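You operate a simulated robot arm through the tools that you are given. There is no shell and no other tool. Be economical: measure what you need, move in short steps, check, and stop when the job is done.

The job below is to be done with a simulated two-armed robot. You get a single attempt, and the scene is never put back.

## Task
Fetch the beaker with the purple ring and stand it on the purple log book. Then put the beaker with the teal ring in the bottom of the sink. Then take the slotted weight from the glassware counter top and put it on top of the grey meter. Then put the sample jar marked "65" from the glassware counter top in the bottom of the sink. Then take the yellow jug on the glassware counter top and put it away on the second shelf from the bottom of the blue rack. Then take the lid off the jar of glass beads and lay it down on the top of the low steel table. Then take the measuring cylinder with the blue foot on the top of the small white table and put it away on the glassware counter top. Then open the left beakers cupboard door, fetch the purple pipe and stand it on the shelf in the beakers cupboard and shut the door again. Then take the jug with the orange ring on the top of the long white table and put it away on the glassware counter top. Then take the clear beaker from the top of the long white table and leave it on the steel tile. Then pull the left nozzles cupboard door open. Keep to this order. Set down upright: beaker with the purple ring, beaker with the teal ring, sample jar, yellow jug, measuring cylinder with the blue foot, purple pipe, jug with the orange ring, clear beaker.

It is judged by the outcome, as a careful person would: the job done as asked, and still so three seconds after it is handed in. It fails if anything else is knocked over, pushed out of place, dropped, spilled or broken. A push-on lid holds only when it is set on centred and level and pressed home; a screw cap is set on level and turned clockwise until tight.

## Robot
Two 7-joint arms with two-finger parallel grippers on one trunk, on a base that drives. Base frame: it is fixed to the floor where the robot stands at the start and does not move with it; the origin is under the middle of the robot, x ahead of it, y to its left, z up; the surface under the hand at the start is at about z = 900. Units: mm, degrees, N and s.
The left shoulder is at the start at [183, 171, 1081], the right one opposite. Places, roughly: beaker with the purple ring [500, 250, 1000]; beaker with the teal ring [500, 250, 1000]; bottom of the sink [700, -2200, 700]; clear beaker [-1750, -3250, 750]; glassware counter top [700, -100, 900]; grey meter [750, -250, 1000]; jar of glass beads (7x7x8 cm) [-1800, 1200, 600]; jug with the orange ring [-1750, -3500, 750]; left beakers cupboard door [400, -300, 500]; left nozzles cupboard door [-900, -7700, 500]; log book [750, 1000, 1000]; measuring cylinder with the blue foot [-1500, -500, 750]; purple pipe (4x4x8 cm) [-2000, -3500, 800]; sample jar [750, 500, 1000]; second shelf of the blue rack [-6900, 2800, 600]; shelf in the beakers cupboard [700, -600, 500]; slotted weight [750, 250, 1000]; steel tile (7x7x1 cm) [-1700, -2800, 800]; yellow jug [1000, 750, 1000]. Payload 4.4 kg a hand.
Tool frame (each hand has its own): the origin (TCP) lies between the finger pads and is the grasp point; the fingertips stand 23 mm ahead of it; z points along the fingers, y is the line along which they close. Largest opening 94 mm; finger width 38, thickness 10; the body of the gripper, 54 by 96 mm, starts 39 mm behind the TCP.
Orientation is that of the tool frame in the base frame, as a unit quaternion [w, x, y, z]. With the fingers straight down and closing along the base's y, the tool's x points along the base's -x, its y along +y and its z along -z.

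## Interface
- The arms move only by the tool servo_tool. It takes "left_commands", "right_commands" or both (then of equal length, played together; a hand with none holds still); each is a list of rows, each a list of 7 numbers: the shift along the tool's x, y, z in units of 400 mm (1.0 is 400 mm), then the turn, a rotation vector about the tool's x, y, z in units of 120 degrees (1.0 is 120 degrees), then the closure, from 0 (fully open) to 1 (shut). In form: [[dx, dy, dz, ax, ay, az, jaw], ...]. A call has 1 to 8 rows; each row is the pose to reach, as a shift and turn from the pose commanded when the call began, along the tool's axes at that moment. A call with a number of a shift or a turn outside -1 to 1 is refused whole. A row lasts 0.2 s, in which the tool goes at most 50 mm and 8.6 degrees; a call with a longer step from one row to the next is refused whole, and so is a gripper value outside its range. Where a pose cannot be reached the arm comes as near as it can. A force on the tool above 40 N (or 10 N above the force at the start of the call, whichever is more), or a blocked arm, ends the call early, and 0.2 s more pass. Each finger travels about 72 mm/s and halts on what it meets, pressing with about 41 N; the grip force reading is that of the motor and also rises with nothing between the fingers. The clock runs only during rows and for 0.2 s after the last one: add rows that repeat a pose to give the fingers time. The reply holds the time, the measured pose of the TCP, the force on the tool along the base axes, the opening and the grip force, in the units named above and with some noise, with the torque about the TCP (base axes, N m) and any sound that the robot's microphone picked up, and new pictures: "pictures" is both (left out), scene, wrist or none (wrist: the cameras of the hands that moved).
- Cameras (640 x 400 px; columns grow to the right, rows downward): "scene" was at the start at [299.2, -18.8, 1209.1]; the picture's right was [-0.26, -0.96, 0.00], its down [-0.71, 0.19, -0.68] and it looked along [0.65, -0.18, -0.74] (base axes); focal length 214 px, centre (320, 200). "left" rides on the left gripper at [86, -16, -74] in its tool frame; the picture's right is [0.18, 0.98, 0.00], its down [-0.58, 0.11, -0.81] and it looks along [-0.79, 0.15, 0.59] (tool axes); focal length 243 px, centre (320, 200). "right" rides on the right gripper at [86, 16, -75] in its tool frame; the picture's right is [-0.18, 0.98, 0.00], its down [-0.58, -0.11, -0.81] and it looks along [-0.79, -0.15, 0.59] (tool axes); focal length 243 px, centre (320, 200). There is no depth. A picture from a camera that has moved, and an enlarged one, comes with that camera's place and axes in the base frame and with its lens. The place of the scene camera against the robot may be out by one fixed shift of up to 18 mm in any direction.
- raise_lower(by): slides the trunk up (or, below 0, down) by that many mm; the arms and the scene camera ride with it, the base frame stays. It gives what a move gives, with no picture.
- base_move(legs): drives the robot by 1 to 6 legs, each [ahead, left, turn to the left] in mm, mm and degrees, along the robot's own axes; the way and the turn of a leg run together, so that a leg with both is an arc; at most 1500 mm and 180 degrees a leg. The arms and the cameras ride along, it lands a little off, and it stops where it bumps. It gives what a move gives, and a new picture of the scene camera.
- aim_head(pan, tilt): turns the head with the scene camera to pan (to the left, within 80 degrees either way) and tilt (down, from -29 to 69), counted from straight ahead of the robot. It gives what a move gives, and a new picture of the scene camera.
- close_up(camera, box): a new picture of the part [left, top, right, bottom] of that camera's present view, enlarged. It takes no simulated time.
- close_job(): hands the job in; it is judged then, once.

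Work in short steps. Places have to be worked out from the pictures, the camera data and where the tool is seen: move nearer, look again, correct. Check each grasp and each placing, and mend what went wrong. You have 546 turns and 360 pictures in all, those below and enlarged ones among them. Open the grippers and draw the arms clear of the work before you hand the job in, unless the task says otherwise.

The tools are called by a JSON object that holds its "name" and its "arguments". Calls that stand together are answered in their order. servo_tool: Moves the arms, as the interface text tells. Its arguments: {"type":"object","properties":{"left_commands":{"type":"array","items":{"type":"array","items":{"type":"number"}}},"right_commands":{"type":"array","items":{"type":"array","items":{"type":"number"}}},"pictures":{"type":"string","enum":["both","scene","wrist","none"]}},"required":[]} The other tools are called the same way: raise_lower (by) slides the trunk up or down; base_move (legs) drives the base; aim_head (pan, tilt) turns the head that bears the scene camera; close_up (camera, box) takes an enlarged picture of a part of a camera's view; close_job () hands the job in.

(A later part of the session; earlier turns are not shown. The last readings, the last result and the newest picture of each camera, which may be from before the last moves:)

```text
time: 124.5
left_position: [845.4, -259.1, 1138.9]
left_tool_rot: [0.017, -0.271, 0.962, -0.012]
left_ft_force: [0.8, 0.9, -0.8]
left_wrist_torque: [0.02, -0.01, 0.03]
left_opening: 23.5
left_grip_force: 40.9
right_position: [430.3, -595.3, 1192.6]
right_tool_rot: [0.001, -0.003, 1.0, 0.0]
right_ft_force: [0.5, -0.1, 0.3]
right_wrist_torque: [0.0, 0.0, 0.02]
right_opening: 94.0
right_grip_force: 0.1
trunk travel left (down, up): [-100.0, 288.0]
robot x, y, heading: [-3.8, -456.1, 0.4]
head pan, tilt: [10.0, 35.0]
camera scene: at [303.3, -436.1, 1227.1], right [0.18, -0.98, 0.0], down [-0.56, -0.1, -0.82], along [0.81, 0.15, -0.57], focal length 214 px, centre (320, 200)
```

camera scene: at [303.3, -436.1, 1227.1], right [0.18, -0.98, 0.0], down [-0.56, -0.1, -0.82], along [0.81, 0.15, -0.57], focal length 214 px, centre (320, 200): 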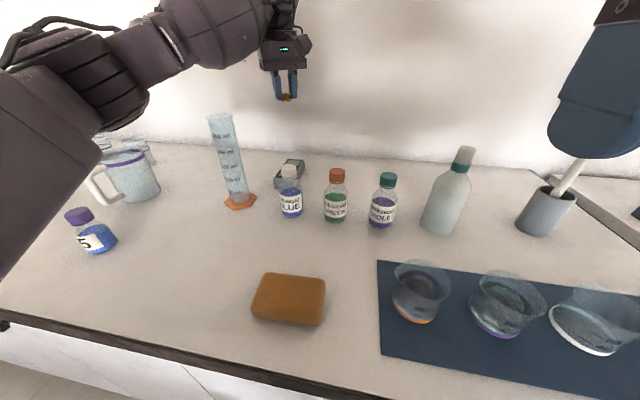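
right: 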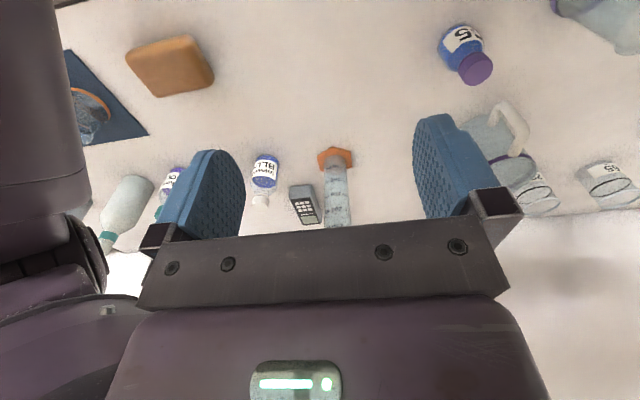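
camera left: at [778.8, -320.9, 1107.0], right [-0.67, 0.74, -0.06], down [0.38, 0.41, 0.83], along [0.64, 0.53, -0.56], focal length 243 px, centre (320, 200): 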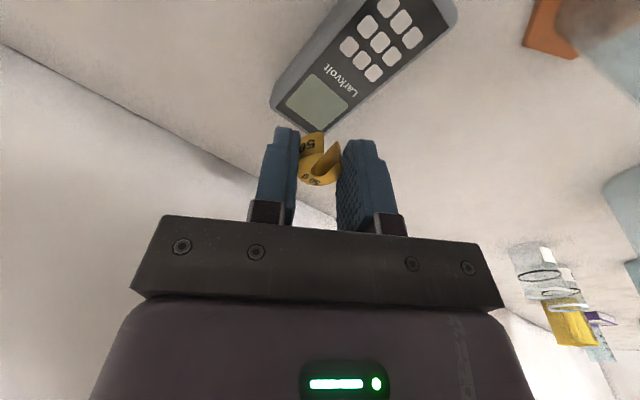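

Cylinder is unmoved. I raise the trunk 200 mm and move the base 170 mm right so the forearm comes in steeper and from the right.

{"name": "raise_lower", "arguments": {"by": 200}}

{"name": "base_move", "arguments": {"legs": [[0, -170, 0]]}}

```text
time: 126.7
left_position: [729.9, -258.7, 1544.1]
left_tool_rot: [0.153, -0.266, 0.951, -0.05]
left_ft_force: [-1.0, 0.7, -0.1]
left_wrist_torque: [0.01, 0.04, 0.01]
left_opening: 23.3
left_grip_force: 40.8
right_position: [430.5, -596.5, 1391.5]
right_tool_rot: [-0.001, -0.004, 1.0, 0.0]
right_ft_force: [-0.4, -0.8, 0.2]
right_wrist_torque: [-0.01, -0.02, 0.01]
right_opening: 93.8
right_grip_force: 0.0
trunk travel left (down, up): [-300.0, 88.0]
robot x, y, heading: [-8.8, -451.7, 0.5]
head pan, tilt: [10.0, 35.0]
```

```text
time: 128.8
left_position: [729.9, -430.9, 1543.7]
left_tool_rot: [0.153, -0.264, 0.951, -0.05]
left_ft_force: [0.6, -0.1, -0.8]
left_wrist_torque: [0.01, 0.06, -0.01]
left_opening: 23.2
left_grip_force: 40.5
right_position: [431.9, -766.9, 1394.2]
right_tool_rot: [0.001, -0.002, 1.0, 0.0]
right_ft_force: [-1.1, 0.5, -0.1]
right_wrist_torque: [0.02, -0.02, 0.04]
right_opening: 94.0
right_grip_force: 0.0
trunk travel left (down, up): [-300.0, 88.0]
robot x, y, heading: [-4.6, -625.8, 0.6]
head pan, tilt: [10.0, 35.0]
camera scene: at [141.2, -607.7, 1451.7], right [0.18, -0.98, 0.0], down [-0.56, -0.1, -0.82], along [0.81, 0.15, -0.57], focal length 214 px, centre (320, 200)
```

scene: 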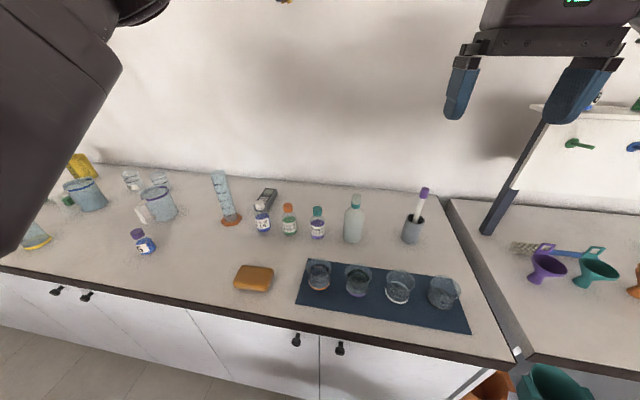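

The hand rode up to z≈1544 with a tilt. I level it and bring it down toward above the meter.

{"name": "servo_tool", "arguments": {"left_commands": [[-0.023, 0.038, 0.09, -0.028, 0.043, 0.003, 0.9], [-0.046, 0.077, 0.18, -0.056, 0.086, 0.006, 0.9], [-0.068, 0.115, 0.27, -0.084, 0.129, 0.008, 0.9], [-0.091, 0.154, 0.36, -0.084, 0.129, 0.008, 0.9], [-0.114, 0.192, 0.45, -0.084, 0.129, 0.008, 0.9], [-0.137, 0.231, 0.54, -0.084, 0.129, 0.008, 0.9], [-0.16, 0.27, 0.63, -0.084, 0.129, 0.008, 0.9], [-0.183, 0.308, 0.72, -0.084, 0.129, 0.008, 0.9]], "pictures": "scene"}}

```text
time: 130.6
left_position: [778.3, -292.5, 1283.6]
left_tool_rot: [0.001, -0.261, 0.965, -0.001]
left_ft_force: [0.1, 0.3, -0.2]
left_wrist_torque: [0.05, -0.01, -0.01]
left_opening: 23.2
left_grip_force: 41.0
left hand out of reach, approached as far as the arm can: row 2, 3, 4, 5, 6, 7, 8
right_position: [431.0, -765.7, 1393.2]
right_tool_rot: [0.0, -0.002, 1.0, 0.0]
right_ft_force: [0.1, -0.6, -0.2]
right_wrist_torque: [-0.01, 0.01, -0.01]
right_opening: 94.0
right_grip_force: 0.1
trunk travel left (down, up): [-300.0, 88.0]
robot x, y, heading: [-3.5, -630.2, 0.1]
head pan, tilt: [10.0, 35.0]
camera scene: at [140.9, -607.1, 1451.8], right [0.18, -0.98, 0.0], down [-0.56, -0.1, -0.82], along [0.81, 0.15, -0.57], focal length 214 px, centre (320, 200)
```

scene: 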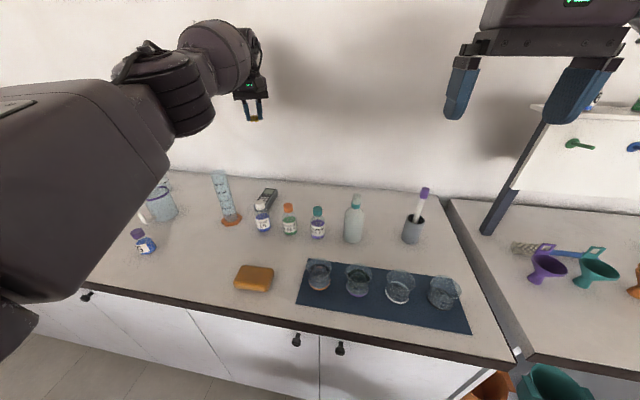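

Raising the trunk shifts the shoulders back, so the left arm cannot do it. I will hand the weight to the right hand via a free counter spot; first lower the trunk again.

{"name": "raise_lower", "arguments": {"by": -200}}

```text
time: 132.8
left_position: [780.2, -294.2, 1086.8]
left_tool_rot: [0.002, -0.261, 0.965, -0.002]
left_ft_force: [-0.4, 0.1, -0.7]
left_wrist_torque: [0.01, -0.03, -0.05]
left_opening: 23.4
left_grip_force: 40.4
right_position: [430.0, -766.8, 1195.0]
right_tool_rot: [0.002, -0.003, 1.0, 0.0]
right_ft_force: [0.0, -0.2, 1.2]
right_wrist_torque: [-0.01, -0.05, -0.01]
right_opening: 94.1
right_grip_force: 0.2
trunk travel left (down, up): [-100.0, 288.0]
robot x, y, heading: [-3.0, -624.4, 0.2]
head pan, tilt: [10.0, 35.0]
```

I check how the arm lies now relative to the cylinder.

{"name": "close_up", "arguments": {"camera": "scene", "box": [0, 0, 640, 400]}}

```text
1.00 times, centred on (320, 200) of scene (not enlarged: the box is as wide or as high as the picture)
camera zoom: at [303.6, -606.8, 1227.9], right [0.18, -0.98, 0.0], down [-0.56, -0.1, -0.82], along [0.81, 0.15, -0.57], focal length 214 px, centre (320, 200)
```

zoom: 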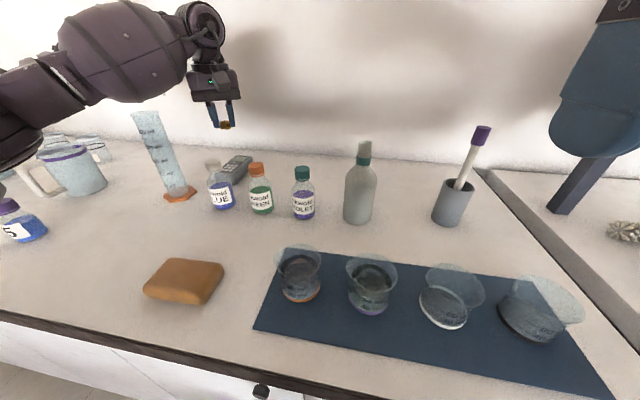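

I lift and retract the left hand, turning it back to the default yaw, then drive left to a free counter area.

{"name": "servo_tool", "arguments": {"left_commands": [[0, 0, -0.1, 0, 0, 0, 0.9], [0.03, 0.02, -0.2, 0, 0, 0.06, 0.9], [0.11, 0.065, -0.25, 0, 0, 0.12, 0.9], [0.2, 0.117, -0.25, 0, 0, 0.18, 0.9], [0.29, 0.169, -0.25, 0, 0, 0.24, 0.9], [0.389, 0.227, -0.25, 0, 0, 0.252, 0.9]], "pictures": "none"}}

{"name": "base_move", "arguments": {"legs": [[-60, 0, 0], [0, 320, 0]]}}

```text
time: 134.2
left_position: [598.8, -294.6, 1184.1]
left_tool_rot: [0.0, 0.002, 1.0, -0.002]
left_ft_force: [0.0, -0.3, -0.5]
left_wrist_torque: [0.02, -0.02, 0.01]
left_opening: 23.3
left_grip_force: 41.0
right_position: [431.5, -766.9, 1192.8]
right_tool_rot: [0.001, -0.002, 1.0, 0.0]
right_ft_force: [0.4, 0.0, 0.6]
right_wrist_torque: [0.01, -0.01, 0.0]
right_opening: 94.1
right_grip_force: 0.0
trunk travel left (down, up): [-100.0, 288.0]
robot x, y, heading: [-2.6, -624.0, -0.0]
head pan, tilt: [10.0, 35.0]
```

```text
time: 138.1
left_position: [541.3, 23.2, 1182.5]
left_tool_rot: [0.0, 0.001, 1.0, -0.001]
left_ft_force: [0.1, 0.4, -0.9]
left_wrist_torque: [0.02, 0.03, -0.01]
left_opening: 23.3
left_grip_force: 40.8
right_position: [372.9, -449.7, 1194.6]
right_tool_rot: [0.0, -0.002, 1.0, -0.001]
right_ft_force: [0.0, -0.3, -0.6]
right_wrist_torque: [-0.04, 0.0, 0.0]
right_opening: 93.9
right_grip_force: 0.0
trunk travel left (down, up): [-100.0, 288.0]
robot x, y, heading: [-65.5, -306.7, 0.3]
head pan, tilt: [10.0, 35.0]
camera scene: at [245.3, -288.0, 1227.1], right [0.18, -0.98, 0.0], down [-0.56, -0.1, -0.82], along [0.81, 0.15, -0.57], focal length 214 px, centre (320, 200)
```

scene: 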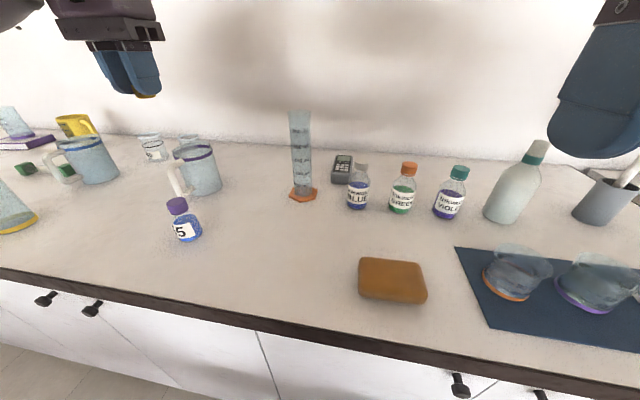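

I put the weight down at about (545,-120), a free spot.

{"name": "servo_tool", "arguments": {"left_commands": [[0, -0.12, 0, 0, 0, 0, 0.9], [0, -0.24, 0, 0, 0, 0, 0.9], [0, -0.358, 0, 0, 0, 0, 0.9], [0, -0.358, 0.12, 0, 0, 0, 0.9], [0, -0.358, 0.24, 0, 0, 0, 0.9], [0, -0.358, 0.36, 0, 0, 0, 0.9], [0, -0.358, 0.48, 0, 0, 0, 0.9], [0, -0.358, 0.59, 0, 0, 0, 0.9]], "pictures": "scene"}}

{"name": "servo_tool", "arguments": {"left_commands": [[0, 0, 0.008, 0, 0, 0, 0.9], [0, 0, 0.016, 0, 0, 0, 0.9], [0, 0, 0.024, 0, 0, 0, 0.9], [0, 0, 0.032, 0, 0, 0, 0.9], [0, 0, 0.04, 0, 0, 0, 0.9]], "pictures": "none"}}

```text
time: 139.9
left_position: [541.8, -120.8, 947.2]
left_tool_rot: [0.0, 0.002, 1.0, 0.0]
left_ft_force: [-0.3, -0.3, -0.9]
left_wrist_torque: [0.02, 0.02, -0.01]
left_opening: 23.3
left_grip_force: 41.2
right_position: [373.3, -447.4, 1192.1]
right_tool_rot: [0.0, -0.002, 1.0, 0.0]
right_ft_force: [-1.4, 0.2, 0.4]
right_wrist_torque: [-0.02, -0.02, 0.0]
right_opening: 93.9
right_grip_force: 0.0
trunk travel left (down, up): [-100.0, 288.0]
robot x, y, heading: [-62.9, -307.5, 0.2]
head pan, tilt: [10.0, 35.0]
camera scene: at [245.9, -287.9, 1226.8], right [0.18, -0.98, 0.0], down [-0.56, -0.1, -0.82], along [0.81, 0.15, -0.57], focal length 214 px, centre (320, 200)
```

scene: 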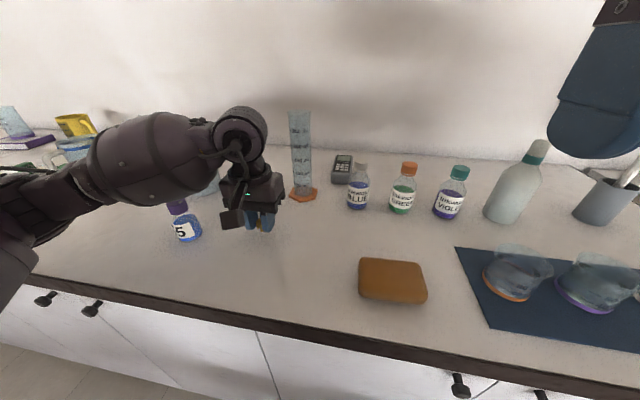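

```text
time: 141.1
left_position: [541.0, -122.0, 931.3]
left_tool_rot: [0.0, 0.001, 1.0, -0.001]
left_ft_force: [-0.6, -0.4, -1.3]
left_wrist_torque: [-0.02, 0.0, 0.03]
left_opening: 23.5
left_grip_force: 41.2
right_position: [372.6, -449.8, 1192.5]
right_tool_rot: [0.001, -0.001, 1.0, 0.0]
right_ft_force: [-1.0, -0.2, -0.2]
right_wrist_torque: [0.0, 0.0, 0.0]
right_opening: 94.2
right_grip_force: 0.1
trunk travel left (down, up): [-100.0, 288.0]
robot x, y, heading: [-63.7, -306.0, 0.4]
head pan, tilt: [10.0, 35.0]
```

Almost at the counter; a few more millimetres until contact.

{"name": "servo_tool", "arguments": {"left_commands": [[0, 0, 0.004, 0, 0, 0, 0.9], [0, 0, 0.008, 0, 0, 0, 0.9]], "pictures": "none"}}

```text
time: 141.7
left_position: [540.3, -120.5, 928.9]
left_tool_rot: [0.0, 0.002, 1.0, -0.002]
left_ft_force: [-0.1, -0.4, 0.1]
left_wrist_torque: [0.0, 0.01, 0.02]
left_opening: 23.4
left_grip_force: 40.9
right_position: [372.4, -449.6, 1194.5]
right_tool_rot: [0.0, -0.002, 1.0, 0.001]
right_ft_force: [-0.3, -0.4, 0.1]
right_wrist_torque: [0.0, 0.03, 0.01]
right_opening: 94.0
right_grip_force: 0.0
trunk travel left (down, up): [-100.0, 288.0]
robot x, y, heading: [-65.5, -306.0, 0.3]
head pan, tilt: [10.0, 35.0]
```

Slight unloading begins; I lower 1.5 mm more and release, then lift away.

{"name": "servo_tool", "arguments": {"left_commands": [[0, 0, 0.004, 0, 0, 0, 0.9], [0, 0, 0.004, 0, 0, 0, 0.6], [0, 0, 0.004, 0, 0, 0, 0.3], [0, 0, 0.004, 0, 0, 0, 0.3]], "pictures": "wrist"}}

{"name": "servo_tool", "arguments": {"left_commands": [[0, 0, -0.1, 0, 0, 0, 0.3], [0, 0, -0.22, 0, 0, 0, 0.3], [0, 0, -0.34, 0, 0, 0, 0.3], [0, 0, -0.46, 0, 0, 0, 0.3], [0, 0.05, -0.58, 0, 0, 0, 0.0], [0, 0.16, -0.64, 0, 0, 0, 0.0], [0, 0.27, -0.66, 0, 0, 0, 0.0], [0, 0.38, -0.66, 0, 0, 0, 0.0]], "pictures": "none"}}

```text
time: 142.7
left_position: [540.9, -121.3, 926.1]
left_tool_rot: [0.0, 0.001, 1.0, -0.001]
left_ft_force: [-0.3, 0.0, -0.2]
left_wrist_torque: [-0.01, 0.0, 0.0]
left_opening: 65.9
left_grip_force: 0.1
right_position: [373.0, -448.4, 1193.8]
right_tool_rot: [0.0, -0.002, 1.0, 0.0]
right_ft_force: [0.0, 1.4, 0.8]
right_wrist_torque: [0.0, -0.01, -0.02]
right_opening: 94.0
right_grip_force: 0.1
trunk travel left (down, up): [-100.0, 288.0]
robot x, y, heading: [-64.5, -304.2, 0.2]
head pan, tilt: [10.0, 35.0]
camera left: at [455.1, -136.7, 1000.9], right [-0.18, 0.98, 0.0], down [0.58, 0.11, 0.81], along [0.79, 0.15, -0.59], focal length 243 px, centre (320, 200)
```

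left: 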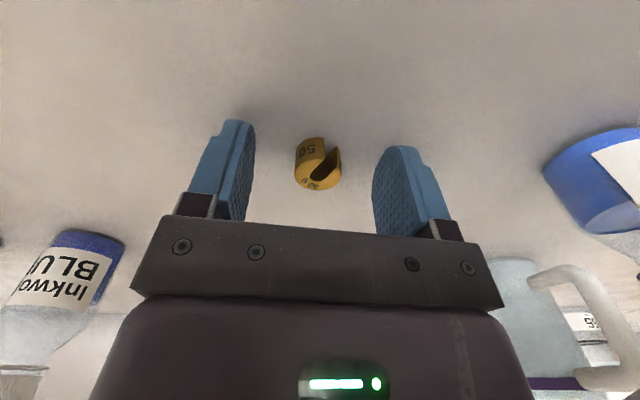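

```text
refused: row 5 steps farther than a row can; nothing moved
```

The weight stands on the counter at about (541,-121). I lift the hand away in allowed steps.

{"name": "servo_tool", "arguments": {"left_commands": [[0, 0, -0.1, 0, 0, 0, 0.3], [0, 0, -0.22, 0, 0, 0, 0.3], [0, 0, -0.34, 0, 0, 0, 0.3], [0, 0, -0.46, 0, 0, 0, 0.3], [0, 0, -0.58, 0, 0, 0, 0.0], [0, 0.05, -0.66, 0, 0, 0, 0.0], [0, 0.16, -0.66, 0, 0, 0, 0.0], [0, 0.27, -0.66, 0, 0, 0, 0.0]], "pictures": "none"}}

{"name": "base_move", "arguments": {"legs": [[0, 250, 0]]}}

```text
time: 144.5
left_position: [539.0, -11.8, 1191.7]
left_tool_rot: [0.001, 0.001, 1.0, 0.0]
left_ft_force: [0.0, 0.6, 0.3]
left_wrist_torque: [-0.02, 0.03, 0.01]
left_opening: 94.0
left_grip_force: 0.2
right_position: [371.4, -448.5, 1194.3]
right_tool_rot: [0.001, -0.002, 1.0, -0.001]
right_ft_force: [-0.2, -0.3, 0.0]
right_wrist_torque: [-0.01, -0.03, -0.03]
right_opening: 94.1
right_grip_force: 0.0
trunk travel left (down, up): [-100.0, 288.0]
robot x, y, heading: [-66.7, -305.3, 0.2]
head pan, tilt: [10.0, 35.0]
```

```text
time: 147.3
left_position: [539.3, 237.4, 1190.3]
left_tool_rot: [0.0, 0.001, 1.0, -0.001]
left_ft_force: [0.6, -0.4, -0.2]
left_wrist_torque: [0.01, 0.0, -0.04]
left_opening: 93.9
left_grip_force: 0.0
right_position: [371.7, -197.9, 1193.6]
right_tool_rot: [0.0, -0.001, 1.0, 0.0]
right_ft_force: [0.8, -0.7, -0.8]
right_wrist_torque: [-0.05, 0.0, -0.03]
right_opening: 94.1
right_grip_force: 0.0
trunk travel left (down, up): [-100.0, 288.0]
robot x, y, heading: [-60.8, -57.2, 0.4]
head pan, tilt: [10.0, 35.0]
camera scene: at [244.3, -37.5, 1227.1], right [0.18, -0.98, 0.0], down [-0.56, -0.1, -0.82], along [0.81, 0.15, -0.57], focal length 214 px, centre (320, 200)
```

scene: 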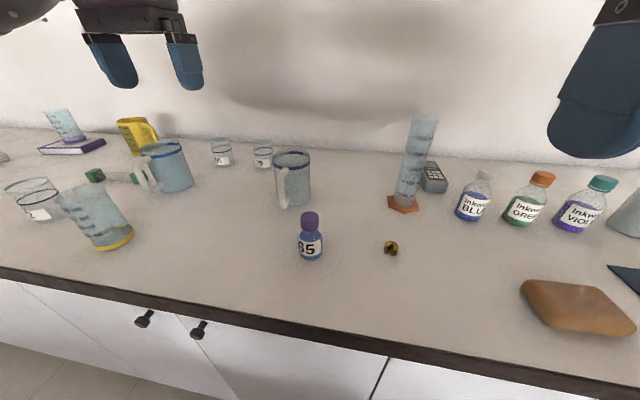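

Weight stands clear. I bring the right hand above it at (541,-121) and look.

{"name": "servo_tool", "arguments": {"right_commands": [[-0.1, 0.05, 0, 0, 0, 0, 0.3], [-0.2, 0.1, 0, 0, 0, 0, 0.3], [-0.3, 0.15, 0, 0, 0, 0, 0.3], [-0.41, 0.19, 0, 0, 0, 0, 0.3], [-0.422, 0.192, 0.1, 0, 0, 0, 0.3], [-0.422, 0.192, 0.22, 0, 0, 0, 0.3], [-0.422, 0.192, 0.34, 0, 0, 0, 0.3]], "pictures": "wrist"}}

```text
time: 148.9
left_position: [539.9, 237.2, 1188.9]
left_tool_rot: [-0.001, 0.001, 1.0, 0.0]
left_ft_force: [0.5, -0.2, 0.5]
left_wrist_torque: [0.02, 0.03, 0.01]
left_opening: 93.9
left_grip_force: 0.1
right_position: [538.4, -120.2, 1059.1]
right_tool_rot: [-0.001, -0.002, 1.0, 0.0]
right_ft_force: [0.3, 0.2, 0.9]
right_wrist_torque: [0.0, 0.03, 0.0]
right_opening: 66.1
right_grip_force: 0.1
trunk travel left (down, up): [-100.0, 288.0]
robot x, y, heading: [-62.1, -60.8, 0.4]
head pan, tilt: [10.0, 35.0]
camera right: at [453.3, -103.9, 1131.9], right [0.18, 0.98, 0.0], down [0.58, -0.11, 0.81], along [0.79, -0.14, -0.59], focal length 243 px, centre (320, 200)
```

right: 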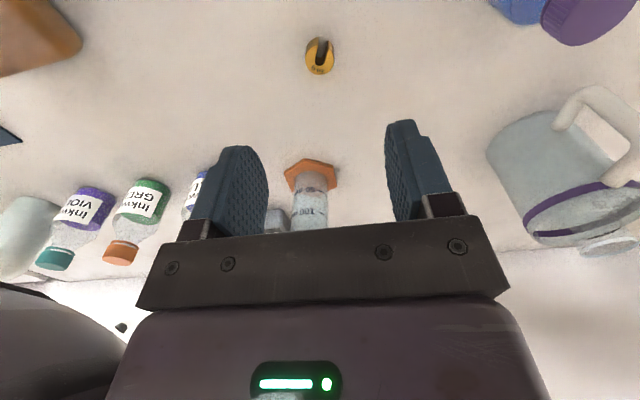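

The weight is at about (545,-119). I descend and close.

{"name": "servo_tool", "arguments": {"right_commands": [[-0.012, 0.002, 0.11, 0, 0, 0, 0.3], [-0.012, 0.002, 0.22, 0, 0, 0, 0.3], [-0.012, 0.002, 0.3, 0, 0, 0, 0.3], [-0.012, 0.002, 0.332, 0, 0, 0, 0.3], [-0.012, 0.002, 0.332, 0, 0, 0, 0.6], [-0.012, 0.002, 0.332, 0, 0, 0, 0.9], [-0.012, 0.002, 0.332, 0, 0, 0, 0.9], [-0.012, 0.002, 0.332, 0, 0, 0, 0.9]], "pictures": "wrist"}}

```text
time: 150.7
left_position: [538.6, 236.7, 1190.3]
left_tool_rot: [0.0, 0.001, 1.0, -0.002]
left_ft_force: [-0.4, 0.3, 0.1]
left_wrist_torque: [0.01, 0.04, 0.04]
left_opening: 94.1
left_grip_force: 0.1
right_position: [544.5, -119.1, 926.0]
right_tool_rot: [-0.001, -0.001, 1.0, 0.0]
right_ft_force: [-0.3, -0.5, 0.5]
right_wrist_torque: [-0.01, -0.01, -0.03]
right_opening: 23.1
right_grip_force: 41.4
trunk travel left (down, up): [-100.0, 288.0]
robot x, y, heading: [-64.8, -58.0, 0.3]
head pan, tilt: [10.0, 35.0]
camera right: at [458.2, -103.5, 999.6], right [0.18, 0.98, 0.0], down [0.58, -0.11, 0.81], along [0.79, -0.14, -0.59], focal length 243 px, centre (320, 200)
```

right: 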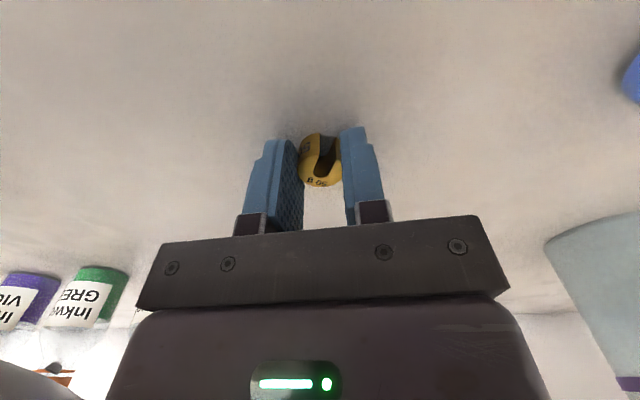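

Gripped. I lift, then move base ahead 55 mm.

{"name": "servo_tool", "arguments": {"right_commands": [[0, 0, -0.06, 0, 0, 0, 0.9], [0, 0, -0.18, 0, 0, 0, 0.9], [0, 0, -0.3, 0, 0, 0, 0.9], [0, 0, -0.42, 0, 0, 0, 0.9], [0, 0, -0.54, 0, 0, 0, 0.9], [0, 0, -0.66, 0, 0, 0, 0.9]], "pictures": "none"}}

{"name": "base_move", "arguments": {"legs": [[55, 0, 0]]}}

```text
time: 152.1
left_position: [537.1, 236.5, 1192.3]
left_tool_rot: [0.002, 0.001, 1.0, -0.001]
left_ft_force: [-1.3, -0.3, 0.0]
left_wrist_torque: [-0.04, 0.0, 0.0]
left_opening: 94.1
left_grip_force: 0.0
right_position: [542.5, -121.6, 1192.5]
right_tool_rot: [0.001, -0.003, 1.0, 0.0]
right_ft_force: [0.6, -0.7, -0.2]
right_wrist_torque: [-0.01, -0.03, 0.02]
right_opening: 23.3
right_grip_force: 41.3
trunk travel left (down, up): [-100.0, 288.0]
robot x, y, heading: [-66.5, -58.3, 0.2]
head pan, tilt: [10.0, 35.0]
```

```text
time: 153.0
left_position: [592.0, 237.4, 1191.1]
left_tool_rot: [0.001, 0.001, 1.0, -0.001]
left_ft_force: [0.0, -0.1, 0.6]
left_wrist_torque: [-0.02, -0.02, 0.02]
left_opening: 94.1
left_grip_force: 0.1
right_position: [596.2, -119.8, 1191.5]
right_tool_rot: [0.001, -0.003, 1.0, 0.0]
right_ft_force: [1.3, 0.6, -1.4]
right_wrist_torque: [-0.01, 0.0, 0.01]
right_opening: 23.3
right_grip_force: 41.0
trunk travel left (down, up): [-100.0, 288.0]
robot x, y, heading: [-11.2, -56.8, 0.3]
head pan, tilt: [10.0, 35.0]
camera scene: at [298.0, -36.9, 1227.4], right [0.18, -0.98, 0.0], down [-0.56, -0.1, -0.82], along [0.81, 0.15, -0.57], focal length 214 px, centre (320, 200)
```

scene: 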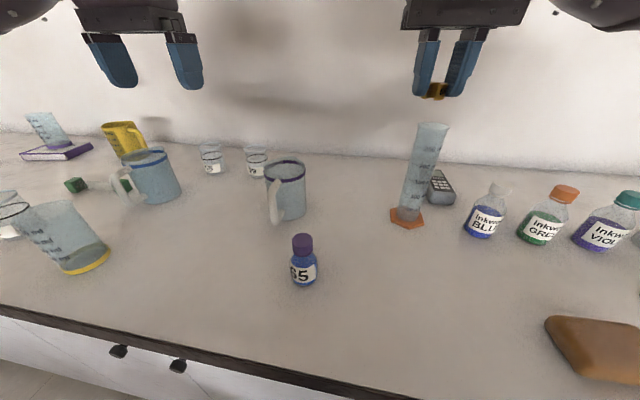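

I move sideways first, then forward over the meter (avoiding passing directly over the cylinder), then down to ~1085.

{"name": "servo_tool", "arguments": {"right_commands": [[0, -0.11, -0.02, 0, 0, 0, 0.9], [0, -0.22, -0.03, 0, 0, 0, 0.9], [-0.04, -0.32, -0.03, 0, 0, 0, 0.9], [-0.15, -0.345, -0.03, 0, 0, 0, 0.9], [-0.27, -0.345, -0.03, 0, 0, 0, 0.9], [-0.39, -0.345, -0.03, 0, 0, 0, 0.9], [-0.5, -0.345, 0, 0, 0, 0, 0.9], [-0.617, -0.34, 0, 0, 0, 0, 0.9]], "pictures": "none"}}

{"name": "servo_tool", "arguments": {"right_commands": [[0, 0, 0.1, 0, 0, 0, 0.9], [0, 0, 0.2, 0, 0, 0, 0.9], [0, 0, 0.27, 0, 0, 0, 0.9]], "pictures": "both"}}

```text
time: 154.8
left_position: [592.7, 239.6, 1189.1]
left_tool_rot: [0.0, 0.0, 1.0, 0.0]
left_ft_force: [0.7, 0.7, 0.1]
left_wrist_torque: [-0.03, 0.0, 0.01]
left_opening: 94.1
left_grip_force: 0.1
right_position: [844.5, -253.5, 1191.8]
right_tool_rot: [0.0, -0.004, 1.0, -0.002]
right_ft_force: [0.5, 0.2, -1.4]
right_wrist_torque: [0.0, 0.03, 0.02]
right_opening: 23.3
right_grip_force: 41.0
trunk travel left (down, up): [-100.0, 288.0]
robot x, y, heading: [-15.4, -56.8, 0.4]
head pan, tilt: [10.0, 35.0]
```

```text
time: 155.6
left_position: [593.5, 237.6, 1189.8]
left_tool_rot: [0.0, 0.0, 1.0, 0.0]
left_ft_force: [0.1, 0.3, -0.4]
left_wrist_torque: [0.0, 0.03, -0.01]
left_opening: 94.1
left_grip_force: 0.0
right_position: [843.6, -253.9, 1081.3]
right_tool_rot: [0.0, -0.002, 1.0, 0.0]
right_ft_force: [-0.5, 0.2, -1.7]
right_wrist_torque: [-0.01, -0.01, 0.0]
right_opening: 23.2
right_grip_force: 41.2
trunk travel left (down, up): [-100.0, 288.0]
robot x, y, heading: [-9.7, -57.0, 0.3]
head pan, tilt: [10.0, 35.0]
camera scene: at [298.5, -37.0, 1227.0], right [0.18, -0.98, 0.0], down [-0.56, -0.1, -0.82], along [0.81, 0.15, -0.57], focal length 214 px, centre (320, 200)
camera right: at [757.9, -239.0, 1155.1], right [0.18, 0.98, 0.0], down [0.58, -0.11, 0.81], along [0.79, -0.14, -0.59], focal length 243 px, centre (320, 200)
```

scene: 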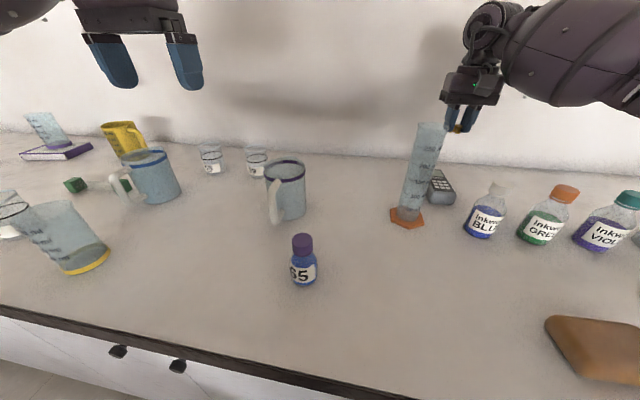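
right: 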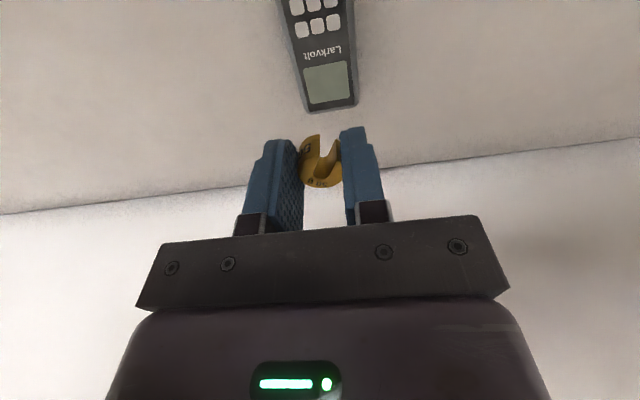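

The drop point (321,48) lies on the "Larkvolt" label, mid-face. I descend to ~985.

{"name": "servo_tool", "arguments": {"right_commands": [[0, 0, 0.08, 0, 0, 0, 0.9], [0, 0, 0.16, 0, 0, 0, 0.9], [0, 0, 0.22, 0, 0, 0, 0.9]], "pictures": "both"}}

```text
time: 156.4
left_position: [592.6, 238.9, 1190.4]
left_tool_rot: [0.0, -0.001, 1.0, 0.0]
left_ft_force: [0.3, -0.9, 0.0]
left_wrist_torque: [0.01, 0.03, -0.02]
left_opening: 94.1
left_grip_force: 0.0
right_position: [845.4, -253.6, 992.1]
right_tool_rot: [0.0, -0.003, 1.0, -0.001]
right_ft_force: [0.1, 0.1, -0.9]
right_wrist_torque: [0.04, 0.01, 0.0]
right_opening: 23.2
right_grip_force: 40.9
trunk travel left (down, up): [-100.0, 288.0]
robot x, y, heading: [-9.3, -56.6, -0.1]
head pan, tilt: [10.0, 35.0]
camera scene: at [298.4, -37.0, 1227.0], right [0.18, -0.98, 0.0], down [-0.56, -0.1, -0.82], along [0.81, 0.15, -0.57], focal length 214 px, centre (320, 200)
camera right: at [759.5, -238.8, 1066.6], right [0.18, 0.98, 0.0], down [0.58, -0.11, 0.81], along [0.79, -0.14, -0.59], focal length 243 px, centre (320, 200)
```

scene: 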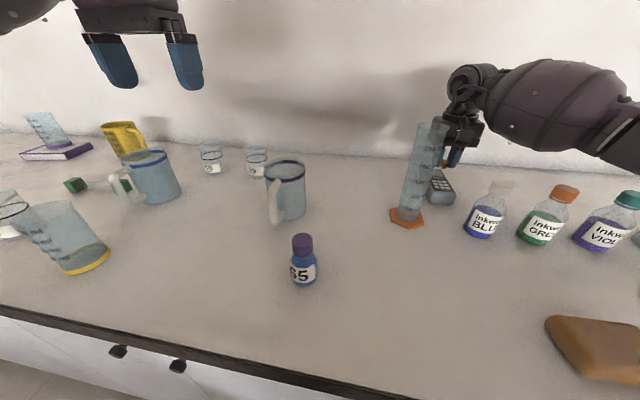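
right: 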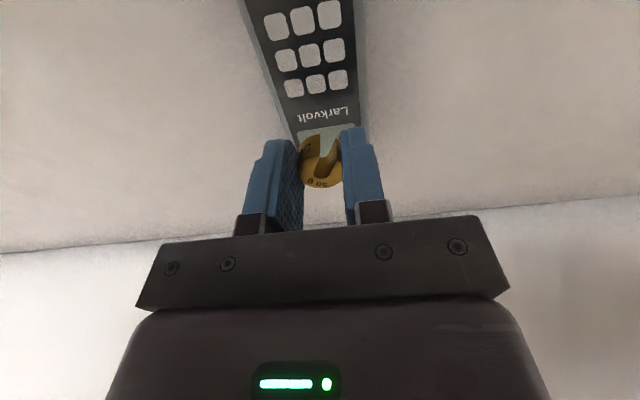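

Clear of bottles. I lower 20 mm, then 10 more slowly.

{"name": "servo_tool", "arguments": {"right_commands": [[0, 0, 0.012, 0, 0, 0, 0.9], [0, 0, 0.025, 0, 0, 0, 0.9], [0, 0, 0.037, 0, 0, 0, 0.9], [0, 0, 0.05, 0, 0, 0, 0.9]], "pictures": "wrist"}}

{"name": "servo_tool", "arguments": {"right_commands": [[0, 0, 0.006, 0, 0, 0, 0.9], [0, 0, 0.012, 0, 0, 0, 0.9], [0, 0, 0.018, 0, 0, 0, 0.9]], "pictures": "none"}}

```text
time: 157.4
left_position: [592.2, 237.7, 1190.4]
left_tool_rot: [-0.001, -0.001, 1.0, 0.0]
left_ft_force: [0.3, 1.4, -0.6]
left_wrist_torque: [-0.02, 0.02, -0.01]
left_opening: 93.9
left_grip_force: 0.2
right_position: [846.1, -253.8, 973.0]
right_tool_rot: [0.0, -0.002, 1.0, -0.001]
right_ft_force: [-0.2, -0.1, -0.7]
right_wrist_torque: [-0.01, 0.0, -0.02]
right_opening: 23.3
right_grip_force: 41.1
trunk travel left (down, up): [-100.0, 288.0]
robot x, y, heading: [-12.6, -54.6, 0.3]
head pan, tilt: [10.0, 35.0]
camera right: at [760.0, -238.3, 1047.1], right [0.18, 0.98, 0.0], down [0.58, -0.11, 0.81], along [0.79, -0.14, -0.59], focal length 243 px, centre (320, 200)
```

right: 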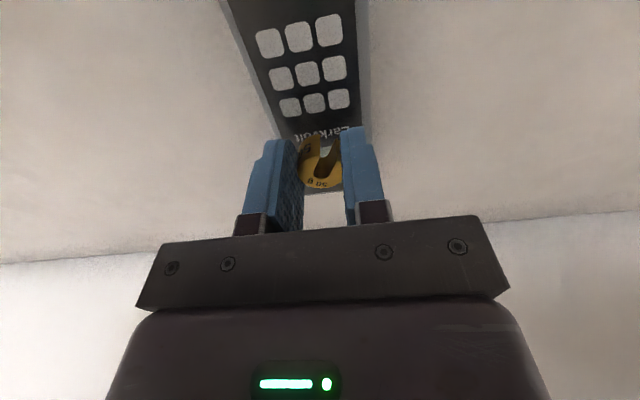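

```text
time: 158.2
left_position: [592.5, 238.2, 1191.5]
left_tool_rot: [0.0, 0.0, 1.0, -0.001]
left_ft_force: [-0.4, 0.5, -0.1]
left_wrist_torque: [-0.02, -0.03, -0.02]
left_opening: 94.2
left_grip_force: 0.1
right_position: [845.1, -254.2, 966.8]
right_tool_rot: [0.0, -0.003, 1.0, -0.001]
right_ft_force: [0.1, 0.1, -0.8]
right_wrist_torque: [-0.02, 0.0, 0.01]
right_opening: 23.5
right_grip_force: 40.8
trunk travel left (down, up): [-100.0, 288.0]
robot x, y, heading: [-12.3, -58.2, -0.0]
head pan, tilt: [10.0, 35.0]
```

No contact yet; I continue slowly.

{"name": "servo_tool", "arguments": {"right_commands": [[0, 0, 0.006, 0, 0, 0, 0.9], [0, 0, 0.012, 0, 0, 0, 0.9], [0, 0, 0.018, 0, 0, 0, 0.9]], "pictures": "none"}}

{"name": "servo_tool", "arguments": {"right_commands": [[0, 0, 0.006, 0, 0, 0, 0.9], [0, 0, 0.012, 0, 0, 0, 0.9]], "pictures": "wrist"}}

```text
time: 159.0
left_position: [591.4, 237.9, 1191.9]
left_tool_rot: [0.001, 0.0, 1.0, -0.001]
left_ft_force: [0.0, -0.4, 0.4]
left_wrist_torque: [0.01, -0.03, 0.0]
left_opening: 93.9
left_grip_force: 0.1
right_position: [844.9, -254.1, 962.4]
right_tool_rot: [0.001, -0.003, 1.0, 0.0]
right_ft_force: [0.6, -1.5, 3.8]
right_wrist_torque: [-0.04, 0.0, 0.01]
right_opening: 23.2
right_grip_force: 40.7
trunk travel left (down, up): [-100.0, 288.0]
robot x, y, heading: [-10.8, -52.5, 0.5]
head pan, tilt: [10.0, 35.0]
```

```text
time: 159.6
left_position: [590.1, 238.3, 1193.2]
left_tool_rot: [0.002, 0.0, 1.0, 0.0]
left_ft_force: [-0.6, 0.7, 0.5]
left_wrist_torque: [0.05, -0.01, -0.02]
left_opening: 94.1
left_grip_force: 0.0
right_position: [845.0, -254.2, 961.1]
right_tool_rot: [0.005, -0.002, 1.0, 0.001]
right_ft_force: [7.8, -3.8, 21.4]
right_wrist_torque: [-0.13, -0.14, 0.03]
right_opening: 23.0
right_grip_force: 41.3
trunk travel left (down, up): [-100.0, 288.0]
robot x, y, heading: [-12.3, -54.9, 0.4]
head pan, tilt: [10.0, 35.0]
camera right: at [758.2, -238.2, 1034.5], right [0.18, 0.98, 0.0], down [0.57, -0.11, 0.81], along [0.8, -0.14, -0.58], focal length 243 px, centre (320, 200)
```

right: 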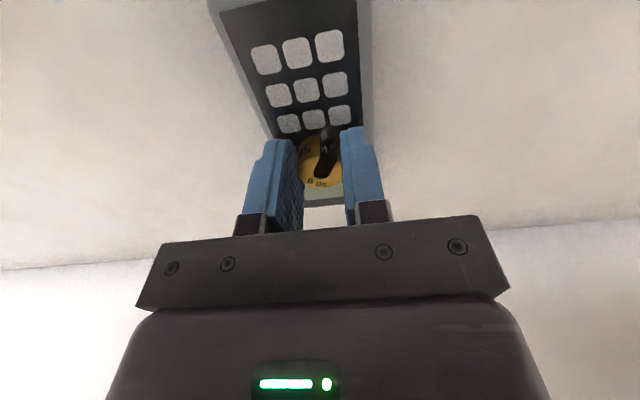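

In contact. I ease off 4 mm of command and open just enough, then go straight up.

{"name": "servo_tool", "arguments": {"right_commands": [[0, 0, -0.01, 0, 0, 0, 0.9], [0, 0, -0.01, 0, 0, 0, 0.6], [0, 0, -0.01, 0, 0, 0, 0.4], [0, 0, -0.01, 0, 0, 0, 0.4]], "pictures": "wrist"}}

{"name": "servo_tool", "arguments": {"right_commands": [[0, 0, -0.06, 0, 0, 0, 0.4], [0, 0, -0.16, 0, 0, 0, 0.4], [0, 0, -0.28, 0, 0, 0, 0.4], [0, 0, -0.4, 0, 0, 0, 0.4], [0, 0, -0.52, 0, 0, 0, 0.4], [0, 0, -0.6, 0, 0, 0, 0.4], [0.1, 0, -0.6, 0, 0, 0, 0.4], [0.2, 0, -0.6, 0, 0, 0, 0.4]], "pictures": "wrist"}}

```text
time: 160.6
left_position: [591.0, 238.5, 1189.7]
left_tool_rot: [0.001, 0.0, 1.0, 0.0]
left_ft_force: [-0.1, -0.6, 0.4]
left_wrist_torque: [0.01, 0.0, 0.02]
left_opening: 94.0
left_grip_force: 0.1
right_position: [844.6, -254.0, 958.7]
right_tool_rot: [0.0, -0.004, 1.0, 0.0]
right_ft_force: [-2.8, 1.0, 7.6]
right_wrist_torque: [0.01, -0.06, 0.04]
right_opening: 56.0
right_grip_force: 0.1
trunk travel left (down, up): [-100.0, 288.0]
robot x, y, heading: [-12.8, -55.3, 0.4]
head pan, tilt: [10.0, 35.0]
camera right: at [758.3, -238.1, 1032.7], right [0.18, 0.98, 0.0], down [0.58, -0.1, 0.81], along [0.79, -0.14, -0.59], focal length 243 px, centre (320, 200)
```

right: 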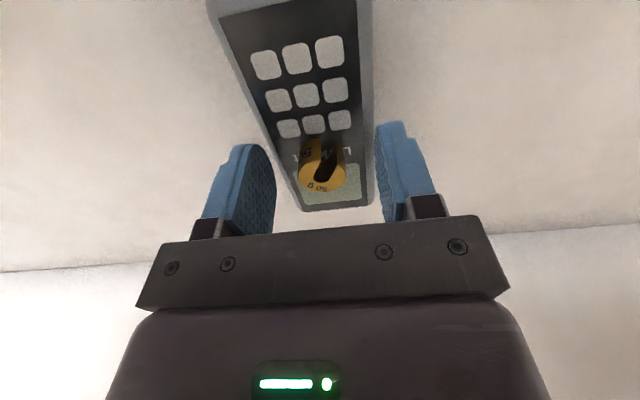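

```text
time: 162.4
left_position: [591.3, 238.7, 1191.6]
left_tool_rot: [0.001, 0.0, 1.0, -0.001]
left_ft_force: [-0.1, 0.0, 0.1]
left_wrist_torque: [0.0, -0.04, -0.01]
left_opening: 93.9
left_grip_force: 0.0
right_position: [765.3, -255.1, 1202.3]
right_tool_rot: [0.0, -0.003, 1.0, 0.0]
right_ft_force: [0.7, -0.7, 0.8]
right_wrist_torque: [0.0, -0.04, -0.01]
right_opening: 56.4
right_grip_force: 0.0
trunk travel left (down, up): [-100.0, 288.0]
robot x, y, heading: [-11.6, -58.8, -0.0]
head pan, tilt: [10.0, 35.0]
camera right: at [678.9, -239.0, 1275.3], right [0.18, 0.98, 0.0], down [0.58, -0.11, 0.81], along [0.79, -0.14, -0.59], focal length 243 px, centre (320, 200)
```

right: 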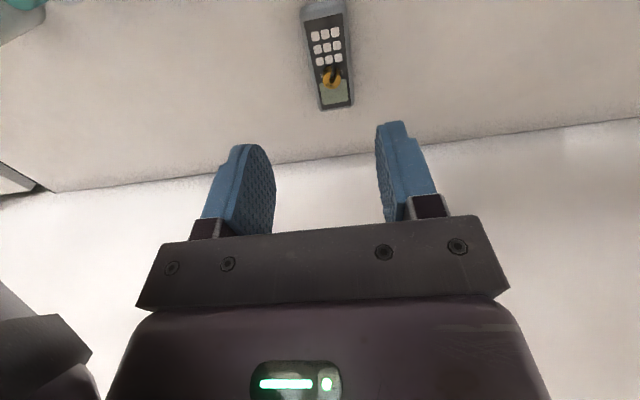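

Weight is on the meter. Next the jar "65" with the right hand: I retract and drive left ~580.

{"name": "servo_tool", "arguments": {"right_commands": [[0.1, 0, 0, 0, 0, 0, 0.2], [0.22, 0, 0, 0, 0, 0, 0], [0.34, 0, 0, 0, 0, 0, 0], [0.45, 0, 0, 0, 0, 0, 0]], "pictures": "none"}}

{"name": "base_move", "arguments": {"legs": [[0, 590, 0]]}}

{"name": "close_up", "arguments": {"camera": "right", "box": [0, 0, 640, 400]}}

```text
time: 163.4
left_position: [593.0, 238.2, 1192.0]
left_tool_rot: [0.001, 0.0, 1.0, 0.0]
left_ft_force: [0.0, -0.4, -0.2]
left_wrist_torque: [0.0, -0.03, 0.0]
left_opening: 93.9
left_grip_force: 0.0
right_position: [580.7, -253.9, 1200.1]
right_tool_rot: [0.0, -0.002, 1.0, 0.001]
right_ft_force: [-0.8, 0.9, -0.3]
right_wrist_torque: [0.01, -0.02, 0.0]
right_opening: 93.6
right_grip_force: 0.1
trunk travel left (down, up): [-100.0, 288.0]
robot x, y, heading: [-10.2, -50.3, 0.1]
head pan, tilt: [10.0, 35.0]
```

```text
time: 169.1
left_position: [588.0, 829.3, 1190.1]
left_tool_rot: [0.0, -0.001, 1.0, -0.002]
left_ft_force: [-0.4, 0.3, 0.7]
left_wrist_torque: [-0.02, -0.03, 0.02]
left_opening: 93.9
left_grip_force: 0.1
right_position: [578.4, 338.1, 1200.3]
right_tool_rot: [0.0, -0.003, 1.0, 0.0]
right_ft_force: [-0.2, 0.5, 0.5]
right_wrist_torque: [-0.05, 0.04, -0.01]
right_opening: 94.0
right_grip_force: 0.1
trunk travel left (down, up): [-100.0, 288.0]
robot x, y, heading: [-13.7, 535.3, 0.5]
head pan, tilt: [10.0, 35.0]
camera scene: at [294.0, 554.7, 1227.1], right [0.18, -0.98, 0.0], down [-0.56, -0.1, -0.82], along [0.81, 0.15, -0.57], focal length 214 px, centre (320, 200)
```

scene: 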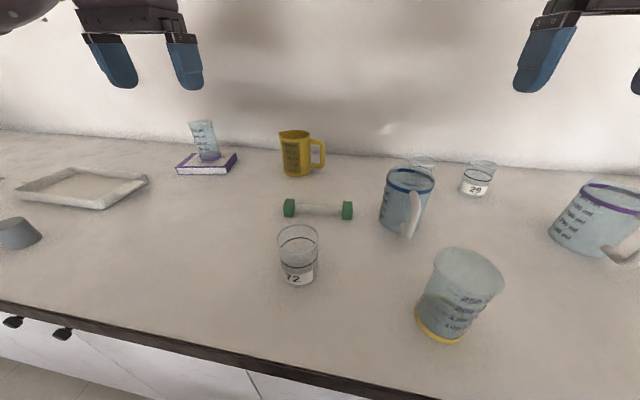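

```text
1.00 times, centred on (320, 200) of right (not enlarged: the box is as wide or as high as the picture)
camera zoom: at [493.4, 353.5, 1273.0], right [0.18, 0.98, 0.0], down [0.58, -0.1, 0.81], along [0.79, -0.14, -0.59], focal length 243 px, centre (320, 200)
```

zoom: 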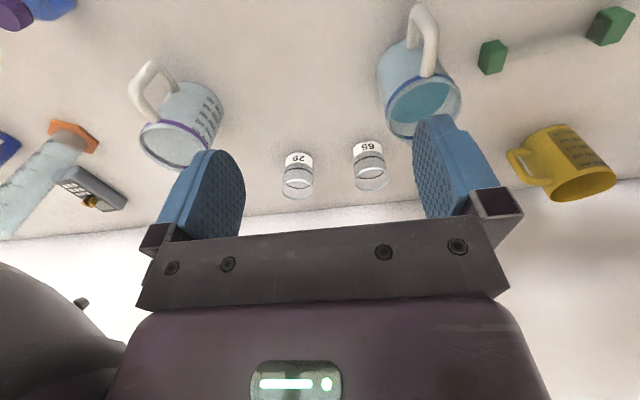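

Jar 65 at about (836,389), ~61 mm wide, ~78 tall. I move over it with a -24° yaw so the camera clears the blue jug.

{"name": "servo_tool", "arguments": {"right_commands": [[-0.1, 0.02, 0, 0, 0, -0.05, 0], [-0.21, 0.04, 0, 0, 0, -0.1, 0], [-0.32, 0.06, 0, 0, 0, -0.15, 0], [-0.43, 0.08, 0, 0, 0, -0.2, 0], [-0.54, 0.1, 0, 0, 0, -0.2, 0], [-0.644, 0.127, 0.02, 0, 0, -0.2, 0], [-0.644, 0.127, 0.14, 0, 0, -0.2, 0], [-0.644, 0.127, 0.25, 0, 0, -0.2, 0]], "pictures": "wrist"}}

```text
time: 170.9
left_position: [589.0, 830.0, 1188.8]
left_tool_rot: [-0.001, -0.001, 1.0, -0.001]
left_ft_force: [0.4, 0.8, -0.6]
left_wrist_torque: [-0.04, 0.01, 0.0]
left_opening: 93.8
left_grip_force: 0.1
right_position: [837.1, 391.2, 1096.1]
right_tool_rot: [0.0, -0.213, 0.977, 0.0]
right_ft_force: [0.6, 0.6, -0.4]
right_wrist_torque: [0.02, 0.01, 0.02]
right_opening: 94.2
right_grip_force: 0.0
trunk travel left (down, up): [-100.0, 288.0]
robot x, y, heading: [-14.6, 535.2, 0.3]
head pan, tilt: [10.0, 35.0]
camera right: at [752.4, 369.9, 1170.4], right [-0.24, 0.97, 0.0], down [0.57, 0.14, 0.81], along [0.78, 0.19, -0.59], focal length 243 px, centre (320, 200)
```

right: 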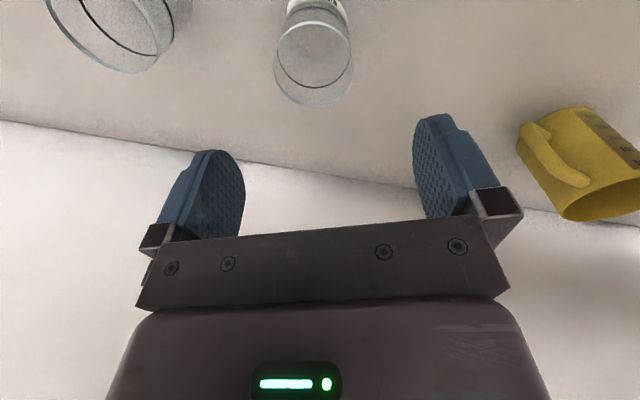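

Rim centre ≈ (844,387). I adjust, descend to z≈947 and close.

{"name": "servo_tool", "arguments": {"right_commands": [[-0.012, -0.016, 0.1, 0, 0, 0, 0], [-0.012, -0.016, 0.2, 0, 0, 0, 0], [-0.012, -0.016, 0.3, 0, 0, 0, 0], [-0.012, -0.016, 0.372, 0, 0, 0, 0]], "pictures": "both"}}

```text
time: 171.9
left_position: [589.9, 830.0, 1189.9]
left_tool_rot: [-0.001, 0.0, 1.0, -0.001]
left_ft_force: [0.0, -0.7, -0.2]
left_wrist_torque: [0.0, -0.02, -0.01]
left_opening: 94.1
left_grip_force: 0.1
right_position: [841.8, 386.2, 951.7]
right_tool_rot: [0.0, -0.211, 0.977, 0.001]
right_ft_force: [0.0, -0.1, -0.3]
right_wrist_torque: [-0.02, 0.03, 0.04]
right_opening: 93.9
right_grip_force: 0.1
trunk travel left (down, up): [-100.0, 288.0]
robot x, y, heading: [-17.1, 536.0, 0.3]
head pan, tilt: [10.0, 35.0]
camera scene: at [294.8, 554.6, 1226.8], right [0.18, -0.98, 0.0], down [-0.56, -0.1, -0.82], along [0.81, 0.15, -0.57], focal length 214 px, centre (320, 200)
camera right: at [756.9, 365.1, 1024.5], right [-0.24, 0.97, 0.0], down [0.57, 0.14, 0.81], along [0.78, 0.19, -0.59], focal length 243 px, centre (320, 200)
```

scene: 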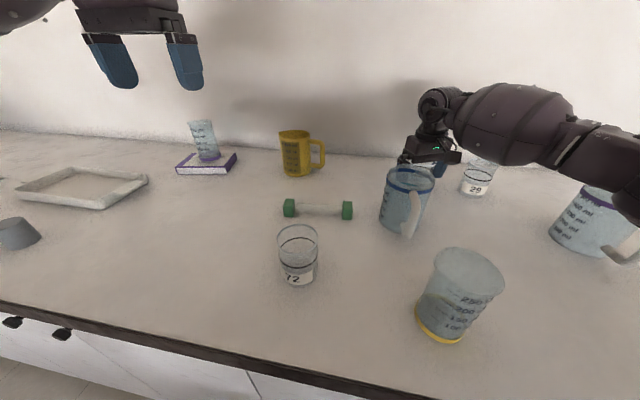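
right: 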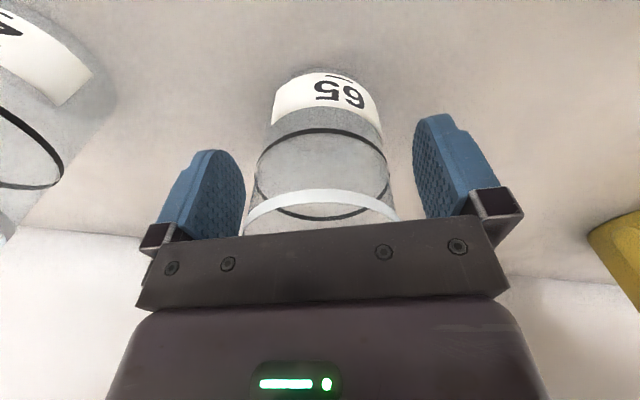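

Label reads 65 and the jar is between the fingers. I close.

{"name": "servo_tool", "arguments": {"right_commands": [[0, 0, 0, 0, 0, 0, 0.3], [0, 0, 0, 0, 0, 0, 0.6], [0, 0, 0, 0, 0, 0, 0.8], [0, 0, 0, 0, 0, 0, 0.8]], "pictures": "none"}}

{"name": "servo_tool", "arguments": {"right_commands": [[0, 0, -0.06, 0, 0, 0, 0.8], [0, 0, -0.16, 0, 0, 0, 0.8], [0, 0, -0.28, 0, 0, 0, 0.8], [0, 0, -0.4, 0, 0, 0, 0.8], [0, 0, -0.52, 0, 0, 0, 0.8], [0, 0, -0.6, 0, 0, 0, 0.8]], "pictures": "wrist"}}

```text
time: 172.9
left_position: [587.2, 830.8, 1190.0]
left_tool_rot: [0.001, -0.001, 1.0, 0.0]
left_ft_force: [0.5, 0.7, 0.2]
left_wrist_torque: [0.03, 0.0, -0.02]
left_opening: 93.9
left_grip_force: 0.1
right_position: [841.8, 386.0, 953.1]
right_tool_rot: [0.0, -0.212, 0.977, 0.0]
right_ft_force: [0.5, 1.1, 1.4]
right_wrist_torque: [0.05, -0.02, 0.0]
right_opening: 54.9
right_grip_force: 40.8
trunk travel left (down, up): [-100.0, 288.0]
robot x, y, heading: [-14.1, 533.7, 0.2]
head pan, tilt: [10.0, 35.0]
```

```text
time: 174.3
left_position: [587.3, 830.8, 1190.5]
left_tool_rot: [0.0, -0.002, 1.0, -0.001]
left_ft_force: [-0.1, 0.1, 0.7]
left_wrist_torque: [0.0, -0.02, -0.01]
left_opening: 94.0
left_grip_force: 0.1
right_position: [841.5, 389.1, 1191.3]
right_tool_rot: [0.001, -0.211, 0.977, 0.0]
right_ft_force: [0.1, -0.8, -0.9]
right_wrist_torque: [-0.02, -0.01, 0.0]
right_opening: 54.7
right_grip_force: 41.2
trunk travel left (down, up): [-100.0, 288.0]
robot x, y, heading: [-14.4, 532.3, 0.4]
head pan, tilt: [10.0, 35.0]
camera right: at [756.2, 367.5, 1264.7], right [-0.24, 0.97, 0.0], down [0.57, 0.14, 0.81], along [0.78, 0.19, -0.59], focal length 243 px, centre (320, 200)
```

right: 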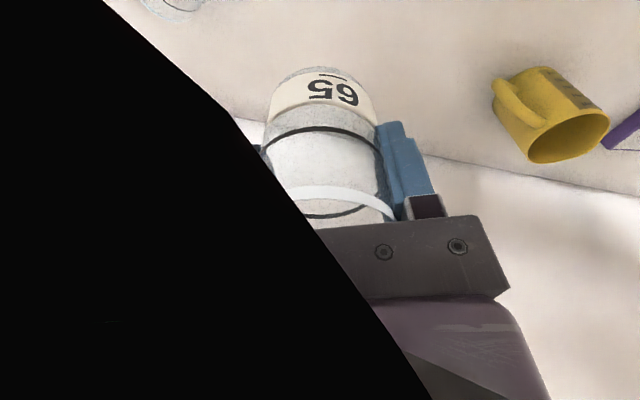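

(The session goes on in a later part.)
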